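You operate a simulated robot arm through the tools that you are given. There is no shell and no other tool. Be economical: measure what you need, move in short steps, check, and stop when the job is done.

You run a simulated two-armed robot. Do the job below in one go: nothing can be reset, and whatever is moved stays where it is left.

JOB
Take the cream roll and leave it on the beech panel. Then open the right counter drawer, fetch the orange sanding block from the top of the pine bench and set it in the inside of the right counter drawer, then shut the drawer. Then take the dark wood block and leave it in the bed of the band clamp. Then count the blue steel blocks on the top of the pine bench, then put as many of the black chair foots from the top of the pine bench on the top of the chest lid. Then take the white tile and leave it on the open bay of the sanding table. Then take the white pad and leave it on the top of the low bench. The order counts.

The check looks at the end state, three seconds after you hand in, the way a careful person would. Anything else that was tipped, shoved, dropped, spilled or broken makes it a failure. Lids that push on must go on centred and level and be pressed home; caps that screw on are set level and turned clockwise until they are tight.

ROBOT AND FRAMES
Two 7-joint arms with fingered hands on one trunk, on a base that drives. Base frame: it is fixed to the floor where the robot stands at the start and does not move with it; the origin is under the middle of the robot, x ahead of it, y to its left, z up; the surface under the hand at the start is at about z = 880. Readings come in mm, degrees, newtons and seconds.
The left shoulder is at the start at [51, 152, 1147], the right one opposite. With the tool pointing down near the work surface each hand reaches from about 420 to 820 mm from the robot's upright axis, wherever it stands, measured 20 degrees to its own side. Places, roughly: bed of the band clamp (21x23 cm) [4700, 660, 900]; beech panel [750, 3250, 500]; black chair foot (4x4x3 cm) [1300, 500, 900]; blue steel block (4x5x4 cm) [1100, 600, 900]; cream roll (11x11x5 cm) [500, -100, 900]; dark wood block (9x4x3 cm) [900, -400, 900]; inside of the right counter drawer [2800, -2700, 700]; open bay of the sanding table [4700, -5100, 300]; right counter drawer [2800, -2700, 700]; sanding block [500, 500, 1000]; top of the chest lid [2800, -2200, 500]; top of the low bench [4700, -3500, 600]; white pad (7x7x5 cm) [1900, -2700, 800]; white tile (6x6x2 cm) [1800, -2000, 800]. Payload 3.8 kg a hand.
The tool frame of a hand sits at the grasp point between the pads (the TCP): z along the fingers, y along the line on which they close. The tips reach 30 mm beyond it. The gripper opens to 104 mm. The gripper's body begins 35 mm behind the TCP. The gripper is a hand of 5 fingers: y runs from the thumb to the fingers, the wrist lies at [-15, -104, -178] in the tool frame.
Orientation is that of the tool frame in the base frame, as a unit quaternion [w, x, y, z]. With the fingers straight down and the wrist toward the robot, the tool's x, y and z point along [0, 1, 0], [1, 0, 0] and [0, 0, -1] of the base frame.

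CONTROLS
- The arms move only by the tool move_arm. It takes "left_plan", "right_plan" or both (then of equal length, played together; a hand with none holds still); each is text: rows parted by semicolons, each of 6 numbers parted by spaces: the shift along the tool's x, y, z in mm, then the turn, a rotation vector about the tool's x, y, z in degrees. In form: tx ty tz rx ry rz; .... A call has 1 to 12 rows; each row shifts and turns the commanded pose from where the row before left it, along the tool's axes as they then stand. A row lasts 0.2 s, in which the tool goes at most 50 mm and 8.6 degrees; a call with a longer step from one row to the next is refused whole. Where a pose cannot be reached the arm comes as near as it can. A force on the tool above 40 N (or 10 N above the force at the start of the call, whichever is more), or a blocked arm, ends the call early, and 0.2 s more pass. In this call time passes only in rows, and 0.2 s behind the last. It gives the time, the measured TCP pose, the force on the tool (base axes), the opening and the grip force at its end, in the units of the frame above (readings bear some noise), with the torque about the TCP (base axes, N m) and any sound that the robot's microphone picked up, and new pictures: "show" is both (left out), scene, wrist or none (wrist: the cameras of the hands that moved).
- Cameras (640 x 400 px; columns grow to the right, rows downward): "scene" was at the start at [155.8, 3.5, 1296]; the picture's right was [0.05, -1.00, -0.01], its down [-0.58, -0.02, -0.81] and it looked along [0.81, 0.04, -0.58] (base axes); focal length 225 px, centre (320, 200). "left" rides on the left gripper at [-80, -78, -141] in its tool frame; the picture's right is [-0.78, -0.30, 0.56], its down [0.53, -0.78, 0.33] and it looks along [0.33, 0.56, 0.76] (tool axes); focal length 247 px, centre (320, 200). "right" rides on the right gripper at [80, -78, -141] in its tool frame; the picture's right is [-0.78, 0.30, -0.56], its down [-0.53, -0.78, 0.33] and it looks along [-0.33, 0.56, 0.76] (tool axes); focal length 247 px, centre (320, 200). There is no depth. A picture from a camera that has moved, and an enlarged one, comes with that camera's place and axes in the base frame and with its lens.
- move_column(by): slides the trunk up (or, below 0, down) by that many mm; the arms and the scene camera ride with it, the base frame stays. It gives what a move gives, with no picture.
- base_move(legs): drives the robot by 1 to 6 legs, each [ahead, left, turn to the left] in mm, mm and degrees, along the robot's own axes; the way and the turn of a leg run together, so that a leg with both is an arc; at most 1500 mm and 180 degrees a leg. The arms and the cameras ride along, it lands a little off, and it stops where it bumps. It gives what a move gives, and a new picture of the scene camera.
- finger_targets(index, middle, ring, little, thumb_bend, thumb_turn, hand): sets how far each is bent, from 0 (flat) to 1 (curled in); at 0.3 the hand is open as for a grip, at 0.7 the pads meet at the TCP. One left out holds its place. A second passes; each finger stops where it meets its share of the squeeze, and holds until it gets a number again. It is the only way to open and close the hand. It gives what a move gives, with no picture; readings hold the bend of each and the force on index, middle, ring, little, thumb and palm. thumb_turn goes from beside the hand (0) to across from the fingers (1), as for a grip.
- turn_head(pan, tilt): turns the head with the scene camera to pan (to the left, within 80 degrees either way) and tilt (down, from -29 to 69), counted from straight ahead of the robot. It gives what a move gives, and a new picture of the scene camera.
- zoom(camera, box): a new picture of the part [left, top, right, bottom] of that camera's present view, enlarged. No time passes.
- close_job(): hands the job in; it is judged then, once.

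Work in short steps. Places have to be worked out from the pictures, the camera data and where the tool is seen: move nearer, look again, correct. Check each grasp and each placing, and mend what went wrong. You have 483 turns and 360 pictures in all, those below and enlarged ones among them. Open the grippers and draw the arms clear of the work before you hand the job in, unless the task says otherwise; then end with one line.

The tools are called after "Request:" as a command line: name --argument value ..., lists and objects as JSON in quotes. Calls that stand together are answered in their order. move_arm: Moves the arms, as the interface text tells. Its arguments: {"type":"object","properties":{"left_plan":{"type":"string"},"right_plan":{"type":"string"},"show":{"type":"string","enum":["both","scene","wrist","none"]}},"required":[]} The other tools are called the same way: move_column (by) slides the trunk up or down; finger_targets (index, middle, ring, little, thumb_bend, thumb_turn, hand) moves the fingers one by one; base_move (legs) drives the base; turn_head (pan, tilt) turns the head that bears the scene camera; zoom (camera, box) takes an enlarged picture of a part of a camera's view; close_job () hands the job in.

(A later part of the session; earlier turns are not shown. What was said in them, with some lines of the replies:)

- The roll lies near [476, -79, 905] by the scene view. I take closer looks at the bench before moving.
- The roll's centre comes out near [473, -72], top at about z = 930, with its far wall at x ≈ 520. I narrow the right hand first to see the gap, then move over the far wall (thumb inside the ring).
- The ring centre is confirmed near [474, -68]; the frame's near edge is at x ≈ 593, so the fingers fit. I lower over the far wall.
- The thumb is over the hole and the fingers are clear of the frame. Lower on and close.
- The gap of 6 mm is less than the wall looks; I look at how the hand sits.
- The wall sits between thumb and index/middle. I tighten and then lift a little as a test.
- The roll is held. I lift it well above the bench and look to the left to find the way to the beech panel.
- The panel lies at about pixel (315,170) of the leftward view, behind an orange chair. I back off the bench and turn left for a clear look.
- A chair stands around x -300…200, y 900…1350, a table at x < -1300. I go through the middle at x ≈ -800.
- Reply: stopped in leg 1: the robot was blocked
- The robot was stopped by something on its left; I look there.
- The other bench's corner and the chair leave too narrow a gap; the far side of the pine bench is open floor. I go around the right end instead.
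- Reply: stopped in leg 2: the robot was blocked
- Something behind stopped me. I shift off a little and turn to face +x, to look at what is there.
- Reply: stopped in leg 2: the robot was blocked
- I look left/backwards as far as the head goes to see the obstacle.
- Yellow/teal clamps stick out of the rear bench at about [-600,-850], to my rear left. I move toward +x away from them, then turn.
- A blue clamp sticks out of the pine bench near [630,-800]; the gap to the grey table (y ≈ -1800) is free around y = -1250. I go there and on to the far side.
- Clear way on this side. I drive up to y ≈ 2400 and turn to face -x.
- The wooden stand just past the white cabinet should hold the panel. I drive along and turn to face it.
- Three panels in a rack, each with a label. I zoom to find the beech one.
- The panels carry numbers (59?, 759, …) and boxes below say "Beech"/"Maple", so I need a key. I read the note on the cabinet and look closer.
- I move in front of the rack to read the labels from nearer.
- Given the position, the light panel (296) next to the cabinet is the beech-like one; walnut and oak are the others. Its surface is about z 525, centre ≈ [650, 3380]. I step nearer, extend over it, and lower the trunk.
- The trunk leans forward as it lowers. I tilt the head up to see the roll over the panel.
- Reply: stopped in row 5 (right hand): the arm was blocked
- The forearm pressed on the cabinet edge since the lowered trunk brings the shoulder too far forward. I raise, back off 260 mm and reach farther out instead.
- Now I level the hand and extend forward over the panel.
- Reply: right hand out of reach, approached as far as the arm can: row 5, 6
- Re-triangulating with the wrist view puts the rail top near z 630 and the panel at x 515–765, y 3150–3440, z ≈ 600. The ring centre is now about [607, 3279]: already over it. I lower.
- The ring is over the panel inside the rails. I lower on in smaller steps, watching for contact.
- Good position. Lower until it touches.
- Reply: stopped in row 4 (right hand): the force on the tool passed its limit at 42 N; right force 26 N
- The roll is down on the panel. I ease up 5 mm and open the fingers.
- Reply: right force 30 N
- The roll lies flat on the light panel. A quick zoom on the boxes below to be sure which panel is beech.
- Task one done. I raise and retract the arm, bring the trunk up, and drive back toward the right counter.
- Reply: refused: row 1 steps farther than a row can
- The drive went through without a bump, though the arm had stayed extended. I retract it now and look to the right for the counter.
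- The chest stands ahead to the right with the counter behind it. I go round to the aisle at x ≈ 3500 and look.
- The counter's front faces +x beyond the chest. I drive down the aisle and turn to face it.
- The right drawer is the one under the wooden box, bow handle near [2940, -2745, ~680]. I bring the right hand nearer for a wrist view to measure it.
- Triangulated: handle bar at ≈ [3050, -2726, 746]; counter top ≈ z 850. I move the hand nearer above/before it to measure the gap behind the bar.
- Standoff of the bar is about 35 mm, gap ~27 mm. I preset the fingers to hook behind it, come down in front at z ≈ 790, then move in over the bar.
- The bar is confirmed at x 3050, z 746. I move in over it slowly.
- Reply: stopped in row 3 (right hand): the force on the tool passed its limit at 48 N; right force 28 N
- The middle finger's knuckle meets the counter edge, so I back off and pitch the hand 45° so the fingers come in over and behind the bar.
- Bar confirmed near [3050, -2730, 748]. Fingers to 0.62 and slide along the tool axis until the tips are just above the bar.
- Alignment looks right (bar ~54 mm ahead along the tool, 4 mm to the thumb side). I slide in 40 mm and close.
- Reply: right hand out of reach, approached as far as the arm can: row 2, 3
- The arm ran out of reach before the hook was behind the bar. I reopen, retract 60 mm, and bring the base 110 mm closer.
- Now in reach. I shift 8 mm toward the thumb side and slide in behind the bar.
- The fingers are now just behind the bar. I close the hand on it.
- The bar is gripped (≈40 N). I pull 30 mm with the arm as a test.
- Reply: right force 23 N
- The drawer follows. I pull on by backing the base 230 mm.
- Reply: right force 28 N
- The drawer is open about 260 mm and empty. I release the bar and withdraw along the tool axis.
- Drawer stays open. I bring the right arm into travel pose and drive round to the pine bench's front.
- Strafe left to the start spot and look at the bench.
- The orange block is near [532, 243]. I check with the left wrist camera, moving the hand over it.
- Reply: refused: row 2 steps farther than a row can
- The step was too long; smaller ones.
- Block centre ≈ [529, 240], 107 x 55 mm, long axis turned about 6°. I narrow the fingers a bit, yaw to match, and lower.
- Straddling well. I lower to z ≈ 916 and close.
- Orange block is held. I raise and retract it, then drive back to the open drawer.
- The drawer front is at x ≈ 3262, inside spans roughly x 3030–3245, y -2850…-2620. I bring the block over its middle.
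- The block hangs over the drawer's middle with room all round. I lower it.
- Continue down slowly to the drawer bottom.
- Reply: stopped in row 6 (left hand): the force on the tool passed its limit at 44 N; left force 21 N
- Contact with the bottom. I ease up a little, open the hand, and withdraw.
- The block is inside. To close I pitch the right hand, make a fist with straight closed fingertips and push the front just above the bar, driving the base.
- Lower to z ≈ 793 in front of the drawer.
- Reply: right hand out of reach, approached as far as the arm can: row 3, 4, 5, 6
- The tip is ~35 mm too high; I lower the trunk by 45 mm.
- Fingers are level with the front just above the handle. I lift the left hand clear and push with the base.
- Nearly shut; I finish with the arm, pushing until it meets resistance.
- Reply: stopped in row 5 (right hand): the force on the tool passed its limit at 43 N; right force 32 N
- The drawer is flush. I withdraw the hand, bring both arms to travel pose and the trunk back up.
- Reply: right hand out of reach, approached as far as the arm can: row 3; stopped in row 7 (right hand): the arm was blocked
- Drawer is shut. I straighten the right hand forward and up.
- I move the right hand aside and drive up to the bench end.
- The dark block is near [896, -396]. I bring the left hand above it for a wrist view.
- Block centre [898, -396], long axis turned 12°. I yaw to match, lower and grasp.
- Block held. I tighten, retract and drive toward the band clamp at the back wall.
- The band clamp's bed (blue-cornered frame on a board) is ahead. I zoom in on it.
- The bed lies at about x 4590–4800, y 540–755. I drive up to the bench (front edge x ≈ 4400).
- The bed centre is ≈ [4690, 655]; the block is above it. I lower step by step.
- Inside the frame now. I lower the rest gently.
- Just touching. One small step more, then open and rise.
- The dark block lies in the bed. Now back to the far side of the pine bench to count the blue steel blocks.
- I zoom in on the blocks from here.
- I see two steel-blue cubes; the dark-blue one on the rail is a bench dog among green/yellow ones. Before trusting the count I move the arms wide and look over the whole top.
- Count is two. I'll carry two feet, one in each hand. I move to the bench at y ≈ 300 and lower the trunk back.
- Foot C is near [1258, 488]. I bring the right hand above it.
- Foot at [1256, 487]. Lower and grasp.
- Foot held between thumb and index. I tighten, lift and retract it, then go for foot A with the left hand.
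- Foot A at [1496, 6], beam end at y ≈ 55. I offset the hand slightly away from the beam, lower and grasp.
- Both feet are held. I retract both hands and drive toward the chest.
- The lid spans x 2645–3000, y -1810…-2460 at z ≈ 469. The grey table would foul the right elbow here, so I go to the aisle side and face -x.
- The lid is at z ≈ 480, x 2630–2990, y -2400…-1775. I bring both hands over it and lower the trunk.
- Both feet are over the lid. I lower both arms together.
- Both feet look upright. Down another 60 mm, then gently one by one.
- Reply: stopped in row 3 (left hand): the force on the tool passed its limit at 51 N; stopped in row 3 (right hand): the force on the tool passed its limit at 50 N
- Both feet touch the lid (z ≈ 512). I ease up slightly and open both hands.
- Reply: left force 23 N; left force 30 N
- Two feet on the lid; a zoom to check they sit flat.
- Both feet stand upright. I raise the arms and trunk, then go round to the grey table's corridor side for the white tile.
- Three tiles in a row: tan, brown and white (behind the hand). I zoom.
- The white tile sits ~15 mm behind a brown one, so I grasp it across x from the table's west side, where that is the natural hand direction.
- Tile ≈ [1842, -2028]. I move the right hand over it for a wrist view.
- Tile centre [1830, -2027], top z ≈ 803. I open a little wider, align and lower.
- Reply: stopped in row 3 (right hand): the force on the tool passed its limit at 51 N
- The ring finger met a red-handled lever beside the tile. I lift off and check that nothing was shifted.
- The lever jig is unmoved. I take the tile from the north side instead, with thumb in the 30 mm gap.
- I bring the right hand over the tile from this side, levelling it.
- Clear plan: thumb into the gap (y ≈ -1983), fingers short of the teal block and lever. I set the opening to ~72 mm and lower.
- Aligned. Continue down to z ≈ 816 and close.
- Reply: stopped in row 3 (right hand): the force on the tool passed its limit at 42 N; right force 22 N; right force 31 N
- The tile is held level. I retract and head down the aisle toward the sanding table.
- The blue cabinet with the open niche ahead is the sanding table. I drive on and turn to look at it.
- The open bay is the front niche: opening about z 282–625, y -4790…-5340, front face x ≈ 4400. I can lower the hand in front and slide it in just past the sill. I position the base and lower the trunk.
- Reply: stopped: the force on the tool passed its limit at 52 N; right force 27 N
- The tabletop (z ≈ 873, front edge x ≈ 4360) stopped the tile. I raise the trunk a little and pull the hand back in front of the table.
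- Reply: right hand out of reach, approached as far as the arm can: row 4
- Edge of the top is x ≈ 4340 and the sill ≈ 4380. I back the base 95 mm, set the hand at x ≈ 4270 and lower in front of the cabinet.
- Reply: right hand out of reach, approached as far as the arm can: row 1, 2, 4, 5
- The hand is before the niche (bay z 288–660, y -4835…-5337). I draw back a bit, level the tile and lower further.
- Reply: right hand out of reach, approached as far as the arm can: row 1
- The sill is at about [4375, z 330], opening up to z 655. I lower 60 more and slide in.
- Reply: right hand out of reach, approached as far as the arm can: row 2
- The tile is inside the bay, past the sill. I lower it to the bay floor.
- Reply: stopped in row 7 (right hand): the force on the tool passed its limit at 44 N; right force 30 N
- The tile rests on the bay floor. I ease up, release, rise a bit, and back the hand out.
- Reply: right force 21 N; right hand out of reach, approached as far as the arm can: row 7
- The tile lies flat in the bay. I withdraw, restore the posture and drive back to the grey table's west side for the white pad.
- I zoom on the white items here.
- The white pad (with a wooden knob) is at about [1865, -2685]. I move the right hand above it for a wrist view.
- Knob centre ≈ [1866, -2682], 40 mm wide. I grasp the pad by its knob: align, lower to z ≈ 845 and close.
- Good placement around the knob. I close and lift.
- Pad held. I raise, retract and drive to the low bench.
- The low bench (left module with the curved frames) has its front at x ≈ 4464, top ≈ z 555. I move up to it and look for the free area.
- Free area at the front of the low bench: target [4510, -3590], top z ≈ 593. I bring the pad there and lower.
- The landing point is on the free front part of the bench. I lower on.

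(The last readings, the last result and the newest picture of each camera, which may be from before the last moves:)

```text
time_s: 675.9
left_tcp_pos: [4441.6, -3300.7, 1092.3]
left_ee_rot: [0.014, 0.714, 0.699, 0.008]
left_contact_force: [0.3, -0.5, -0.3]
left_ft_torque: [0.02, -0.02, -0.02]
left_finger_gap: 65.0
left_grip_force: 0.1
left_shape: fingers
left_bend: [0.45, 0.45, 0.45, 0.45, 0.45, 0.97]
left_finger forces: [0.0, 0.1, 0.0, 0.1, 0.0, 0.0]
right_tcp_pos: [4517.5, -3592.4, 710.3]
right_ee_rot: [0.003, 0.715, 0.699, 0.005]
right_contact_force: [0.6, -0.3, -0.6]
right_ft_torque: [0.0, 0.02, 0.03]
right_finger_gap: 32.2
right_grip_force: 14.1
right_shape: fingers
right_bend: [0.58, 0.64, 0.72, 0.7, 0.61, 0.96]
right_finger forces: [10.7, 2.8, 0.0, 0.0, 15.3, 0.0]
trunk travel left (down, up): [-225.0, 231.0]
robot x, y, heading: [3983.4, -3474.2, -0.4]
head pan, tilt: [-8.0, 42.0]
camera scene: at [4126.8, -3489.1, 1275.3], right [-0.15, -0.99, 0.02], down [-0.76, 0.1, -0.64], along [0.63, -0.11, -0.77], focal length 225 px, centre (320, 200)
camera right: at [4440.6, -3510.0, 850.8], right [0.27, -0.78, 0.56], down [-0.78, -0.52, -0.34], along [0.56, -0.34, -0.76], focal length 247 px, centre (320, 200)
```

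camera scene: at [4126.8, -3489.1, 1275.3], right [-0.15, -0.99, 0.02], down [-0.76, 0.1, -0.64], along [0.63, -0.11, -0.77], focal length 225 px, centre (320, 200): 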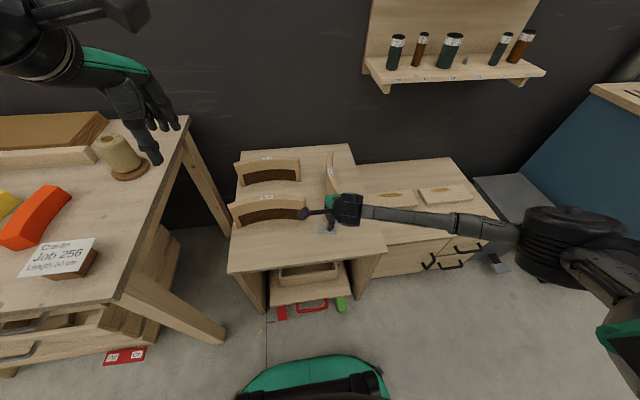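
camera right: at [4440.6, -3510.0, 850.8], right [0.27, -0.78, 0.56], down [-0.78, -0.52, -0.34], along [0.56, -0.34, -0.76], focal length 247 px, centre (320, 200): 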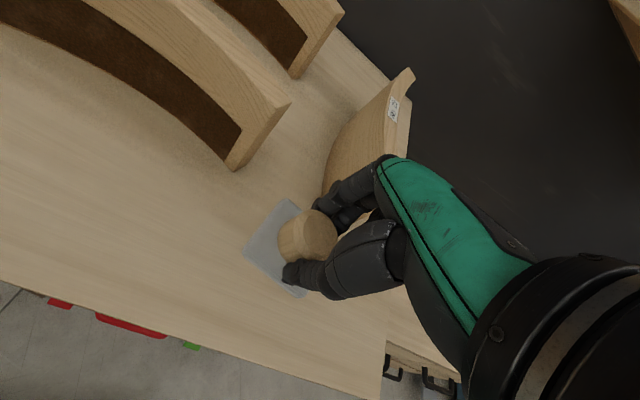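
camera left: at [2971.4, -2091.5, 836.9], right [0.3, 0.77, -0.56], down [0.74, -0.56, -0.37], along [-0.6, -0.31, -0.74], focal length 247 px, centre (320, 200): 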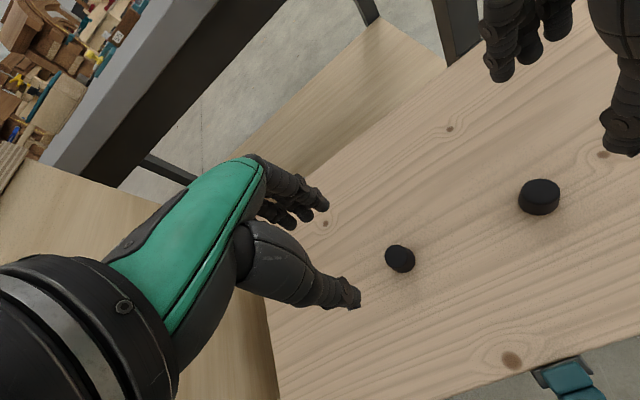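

Clear of the upright piece by ~60 mm. I lower the rest slowly.

Request:
move_arm --right_plan "0 -10 20 0 0 0; 0 0 18 0 0 0; 0 0 8 0 0 0; 0 0 6 0 0 0; 0 0 6 0 0 0; 0 0 6 0 0 0; 0 0 6 0 0 0" --show "wrist"

```text
time_s: 677.5
left_tcp_pos: [4437.0, -3299.2, 1096.5]
left_ee_rot: [0.016, 0.715, 0.699, 0.009]
left_contact_force: [0.0, -0.6, 0.5]
left_ft_torque: [-0.05, -0.02, 0.01]
left_finger_gap: 64.5
left_grip_force: 0.1
left_shape: fingers
left_bend: [0.45, 0.45, 0.45, 0.45, 0.45, 0.97]
left_finger forces: [0.0, 0.0, 0.0, 0.0, 0.0, 0.0]
right_tcp_pos: [4509.2, -3588.9, 647.0]
right_ee_rot: [0.007, 0.716, 0.698, 0.011]
right_contact_force: [-3.2, -4.2, 39.0]
right_ft_torque: [0.11, 1.14, -0.03]
right_finger_gap: 32.1
right_grip_force: 35.0
right_shape: fingers
right_bend: [0.58, 0.64, 0.72, 0.7, 0.62, 0.96]
right_finger forces: [12.1, 3.9, 0.0, 0.0, 54.1, 0.1]
trunk travel left (down, up): [-225.0, 231.0]
robot x, y, heading: [3984.4, -3475.3, -0.6]
head pan, tilt: [-8.0, 42.0]
camera right: at [4430.0, -3508.6, 788.0], right [0.26, -0.79, 0.56], down [-0.78, -0.51, -0.36], along [0.57, -0.34, -0.75], focal length 247 px, centre (320, 200)
```

right: 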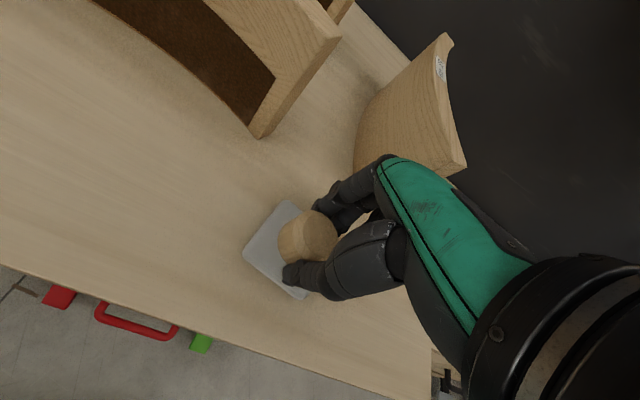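

The pad rests on the bench. I ease up a few mm, open and rise.

Request:
move_arm --right_plan "0 0 -7 0 0 0" --show "none"

Request:
finger_targets --hand "right" --index 0.42 --middle 0.42 --ring 0.45 --little 0.45 --thumb_bend 0.4

Request:
move_arm --right_plan "0 0 -15 0 0 0; 0 0 -25 0 0 0; 0 0 -40 0 0 0; 0 0 -45 0 0 0; 0 0 -45 0 0 0; 0 0 -45 0 0 0; 0 0 -45 0 0 0; 0 0 -45 0 0 0; 0 -20 -40 0 0 0; 0 -40 -20 0 0 0; 0 -40 0 0 0 0" --show "both"

Request:
zoom --camera "scene" --box '[220, 130, 400, 280]'

```text
time_s: 677.9
left_tcp_pos: [4440.5, -3299.3, 1093.9]
left_ee_rot: [0.014, 0.714, 0.699, 0.009]
left_contact_force: [0.3, -0.1, 0.3]
left_ft_torque: [-0.04, 0.02, 0.02]
left_finger_gap: 64.7
left_grip_force: 0.1
left_shape: fingers
left_bend: [0.45, 0.45, 0.45, 0.45, 0.45, 0.97]
left_finger forces: [0.0, 0.0, 0.2, 0.1, 0.1, 0.1]
right_tcp_pos: [4507.7, -3590.5, 649.2]
right_ee_rot: [0.002, 0.715, 0.699, 0.006]
right_contact_force: [2.3, 1.0, 14.4]
right_ft_torque: [0.17, -0.64, 0.0]
right_finger_gap: 32.1
right_grip_force: 22.8
right_shape: fingers
right_bend: [0.57, 0.63, 0.72, 0.7, 0.62, 0.96]
right_finger forces: [28.3, 3.5, 0.0, 0.0, 14.3, 0.1]
trunk travel left (down, up): [-225.0, 231.0]
robot x, y, heading: [3977.1, -3475.2, -0.3]
head pan, tilt: [-8.0, 42.0]
```

```text
time_s: 678.9
left_tcp_pos: [4441.6, -3299.7, 1092.7]
left_ee_rot: [0.015, 0.714, 0.7, 0.007]
left_contact_force: [0.7, -0.2, -0.2]
left_ft_torque: [-0.03, 0.0, 0.01]
left_finger_gap: 64.5
left_grip_force: 0.1
left_shape: fingers
left_bend: [0.45, 0.45, 0.45, 0.45, 0.45, 0.97]
left_finger forces: [0.0, 0.0, 0.0, 0.0, 0.1, 0.0]
right_tcp_pos: [4508.0, -3591.9, 648.9]
right_ee_rot: [0.002, 0.715, 0.699, 0.005]
right_contact_force: [-0.1, 0.2, 0.4]
right_ft_torque: [0.02, -0.01, 0.0]
right_finger_gap: 75.1
right_grip_force: 0.1
right_shape: fingers
right_bend: [0.42, 0.42, 0.45, 0.45, 0.4, 0.97]
right_finger forces: [0.0, 0.0, 0.1, 0.1, 0.0, 0.0]
trunk travel left (down, up): [-225.0, 231.0]
robot x, y, heading: [3983.7, -3476.8, -0.5]
head pan, tilt: [-8.0, 42.0]
```

```text
time_s: 681.3
left_tcp_pos: [4441.6, -3298.8, 1092.0]
left_ee_rot: [0.015, 0.714, 0.7, 0.008]
left_contact_force: [0.3, 0.6, 0.3]
left_ft_torque: [0.02, 0.0, -0.02]
left_finger_gap: 64.7
left_grip_force: 0.0
left_shape: fingers
left_bend: [0.45, 0.45, 0.45, 0.45, 0.45, 0.97]
left_finger forces: [0.0, 0.1, 0.0, 0.1, 0.0, 0.0]
right_tcp_pos: [4401.0, -3591.2, 1014.4]
right_ee_rot: [0.004, 0.715, 0.699, 0.006]
right_contact_force: [-0.4, -0.8, 0.3]
right_ft_torque: [0.01, -0.02, 0.01]
right_finger_gap: 75.5
right_grip_force: 0.0
right_shape: fingers
right_bend: [0.42, 0.42, 0.45, 0.45, 0.4, 0.97]
right_finger forces: [0.0, 0.0, 0.0, 0.0, 0.0, 0.0]
trunk travel left (down, up): [-225.0, 231.0]
robot x, y, heading: [3981.6, -3473.5, -0.3]
head pan, tilt: [-8.0, 42.0]
camera scene: at [4125.5, -3489.2, 1275.4], right [-0.14, -0.99, 0.02], down [-0.76, 0.1, -0.64], along [0.63, -0.11, -0.77], focal length 225 px, centre (320, 200)
camera right: at [4325.0, -3509.5, 1153.9], right [0.27, -0.79, 0.56], down [-0.78, -0.52, -0.34], along [0.56, -0.34, -0.76], focal length 247 px, centre (320, 200)
```

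scene: 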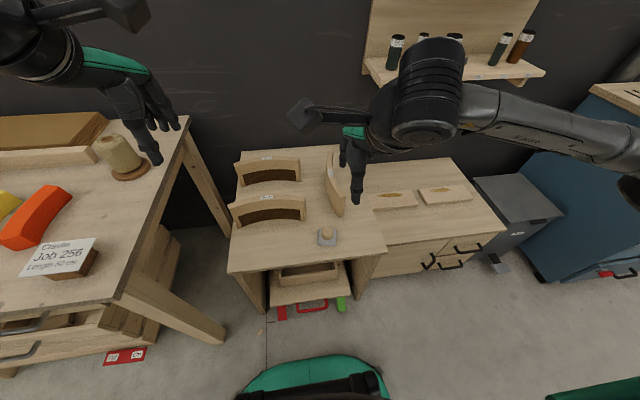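
right: 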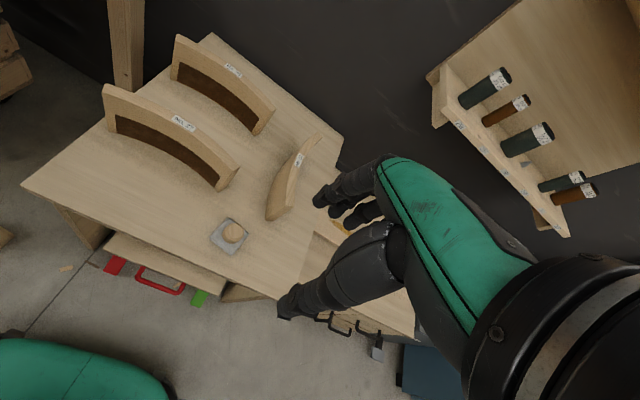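

```text
2.67 times, centred on (310, 205) of scene
camera zoom: at [4125.5, -3489.2, 1275.4], right [-0.14, -0.99, 0.02], down [-0.76, 0.1, -0.64], along [0.63, -0.11, -0.77], focal length 600 px, centre (347, 187)
```

zoom: 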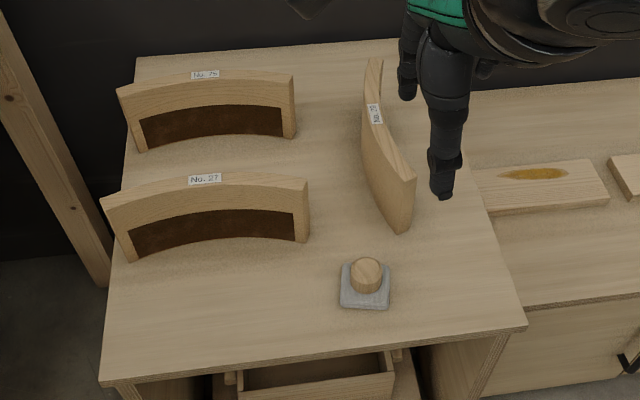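

The pad sits flat on the low bench, and every step is done. I back away with open hands and hand in.

Request:
base_move --legs '[[-300, 0, 0]]'

Request:
finger_targets --hand "left" --index 0.3 --middle 0.3 --ring 0.3 --little 0.3 --thumb_bend 0.3

Request:
finger_targets --hand "right" --index 0.3 --middle 0.3 --ring 0.3 --little 0.3 --thumb_bend 0.3

Request:
close_job

```text
time_s: 683.3
left_tcp_pos: [4138.9, -3297.0, 1092.2]
left_ee_rot: [0.014, 0.715, 0.699, 0.008]
left_contact_force: [-1.0, 0.4, 0.5]
left_ft_torque: [0.01, 0.0, 0.0]
left_finger_gap: 64.8
left_grip_force: 0.0
left_shape: fingers
left_bend: [0.45, 0.45, 0.45, 0.45, 0.45, 0.97]
left_finger forces: [0.1, 0.0, 0.1, 0.1, 0.1, 0.0]
right_tcp_pos: [4100.0, -3588.4, 1012.9]
right_ee_rot: [0.004, 0.716, 0.698, 0.005]
right_contact_force: [0.1, 0.4, 0.2]
right_ft_torque: [0.02, -0.01, 0.0]
right_finger_gap: 75.2
right_grip_force: 0.1
right_shape: fingers
right_bend: [0.42, 0.42, 0.45, 0.45, 0.4, 0.97]
right_finger forces: [0.0, 0.0, 0.1, 0.0, 0.0, 0.1]
trunk travel left (down, up): [-225.0, 231.0]
robot x, y, heading: [3681.4, -3474.5, -0.4]
head pan, tilt: [-8.0, 42.0]
camera scene: at [3823.8, -3486.8, 1275.2], right [-0.15, -0.99, 0.02], down [-0.76, 0.1, -0.64], along [0.63, -0.11, -0.77], focal length 225 px, centre (320, 200)
```

scene: 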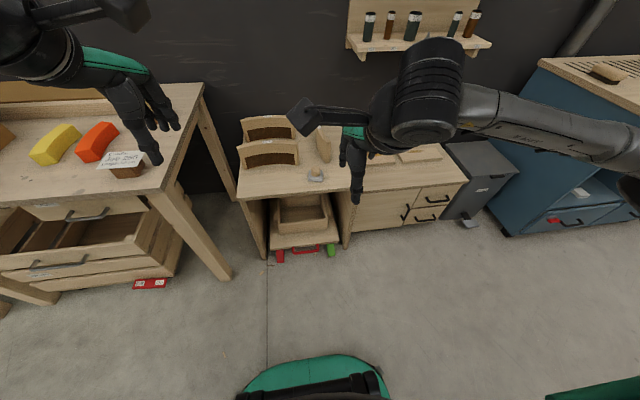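

```text
time_s: 684.3
left_tcp_pos: [4138.8, -3297.5, 1092.9]
left_ee_rot: [0.014, 0.715, 0.699, 0.009]
left_contact_force: [-0.5, -0.2, -0.1]
left_ft_torque: [0.0, 0.02, -0.04]
left_finger_gap: 102.7
left_grip_force: 0.1
left_shape: fingers
left_bend: [0.3, 0.3, 0.3, 0.3, 0.3, 0.97]
left_finger forces: [0.0, 0.1, 0.1, 0.0, 0.0, 0.0]
right_tcp_pos: [4100.4, -3588.4, 1013.6]
right_ee_rot: [0.003, 0.716, 0.699, 0.005]
right_contact_force: [0.1, 0.1, 0.0]
right_ft_torque: [-0.03, -0.01, -0.03]
right_finger_gap: 75.2
right_grip_force: 0.1
right_shape: fingers
right_bend: [0.42, 0.42, 0.45, 0.45, 0.4, 0.97]
right_finger forces: [0.1, 0.0, 0.0, 0.0, 0.0, 0.0]
trunk travel left (down, up): [-225.0, 231.0]
robot x, y, heading: [3677.9, -3473.8, -0.5]
head pan, tilt: [-8.0, 42.0]
```

```text
time_s: 685.3
left_tcp_pos: [4138.9, -3296.4, 1093.6]
left_ee_rot: [0.014, 0.715, 0.698, 0.007]
left_contact_force: [0.0, -1.9, 0.2]
left_ft_torque: [-0.02, 0.0, -0.01]
left_finger_gap: 102.6
left_grip_force: 0.1
left_shape: fingers
left_bend: [0.3, 0.3, 0.3, 0.3, 0.3, 0.97]
left_finger forces: [0.0, 0.0, 0.0, 0.0, 0.0, 0.1]
right_tcp_pos: [4099.9, -3589.3, 1012.0]
right_ee_rot: [0.003, 0.716, 0.698, 0.006]
right_contact_force: [0.5, 0.4, -0.5]
right_ft_torque: [0.03, 0.01, 0.01]
right_finger_gap: 102.6
right_grip_force: 0.1
right_shape: fingers
right_bend: [0.3, 0.3, 0.3, 0.3, 0.3, 0.97]
right_finger forces: [0.0, 0.1, 0.0, 0.0, 0.0, 0.1]
trunk travel left (down, up): [-225.0, 231.0]
robot x, y, heading: [3680.9, -3473.2, -0.5]
head pan, tilt: [-8.0, 42.0]
```

```text
The job is handed in.
```

All steps were done in order and the job is handed in; I counted two blue steel blocks, so two black chair feet went on the chest lid. The beech panel was chosen by its light colour and position, because none of the three panels is labelled beech.
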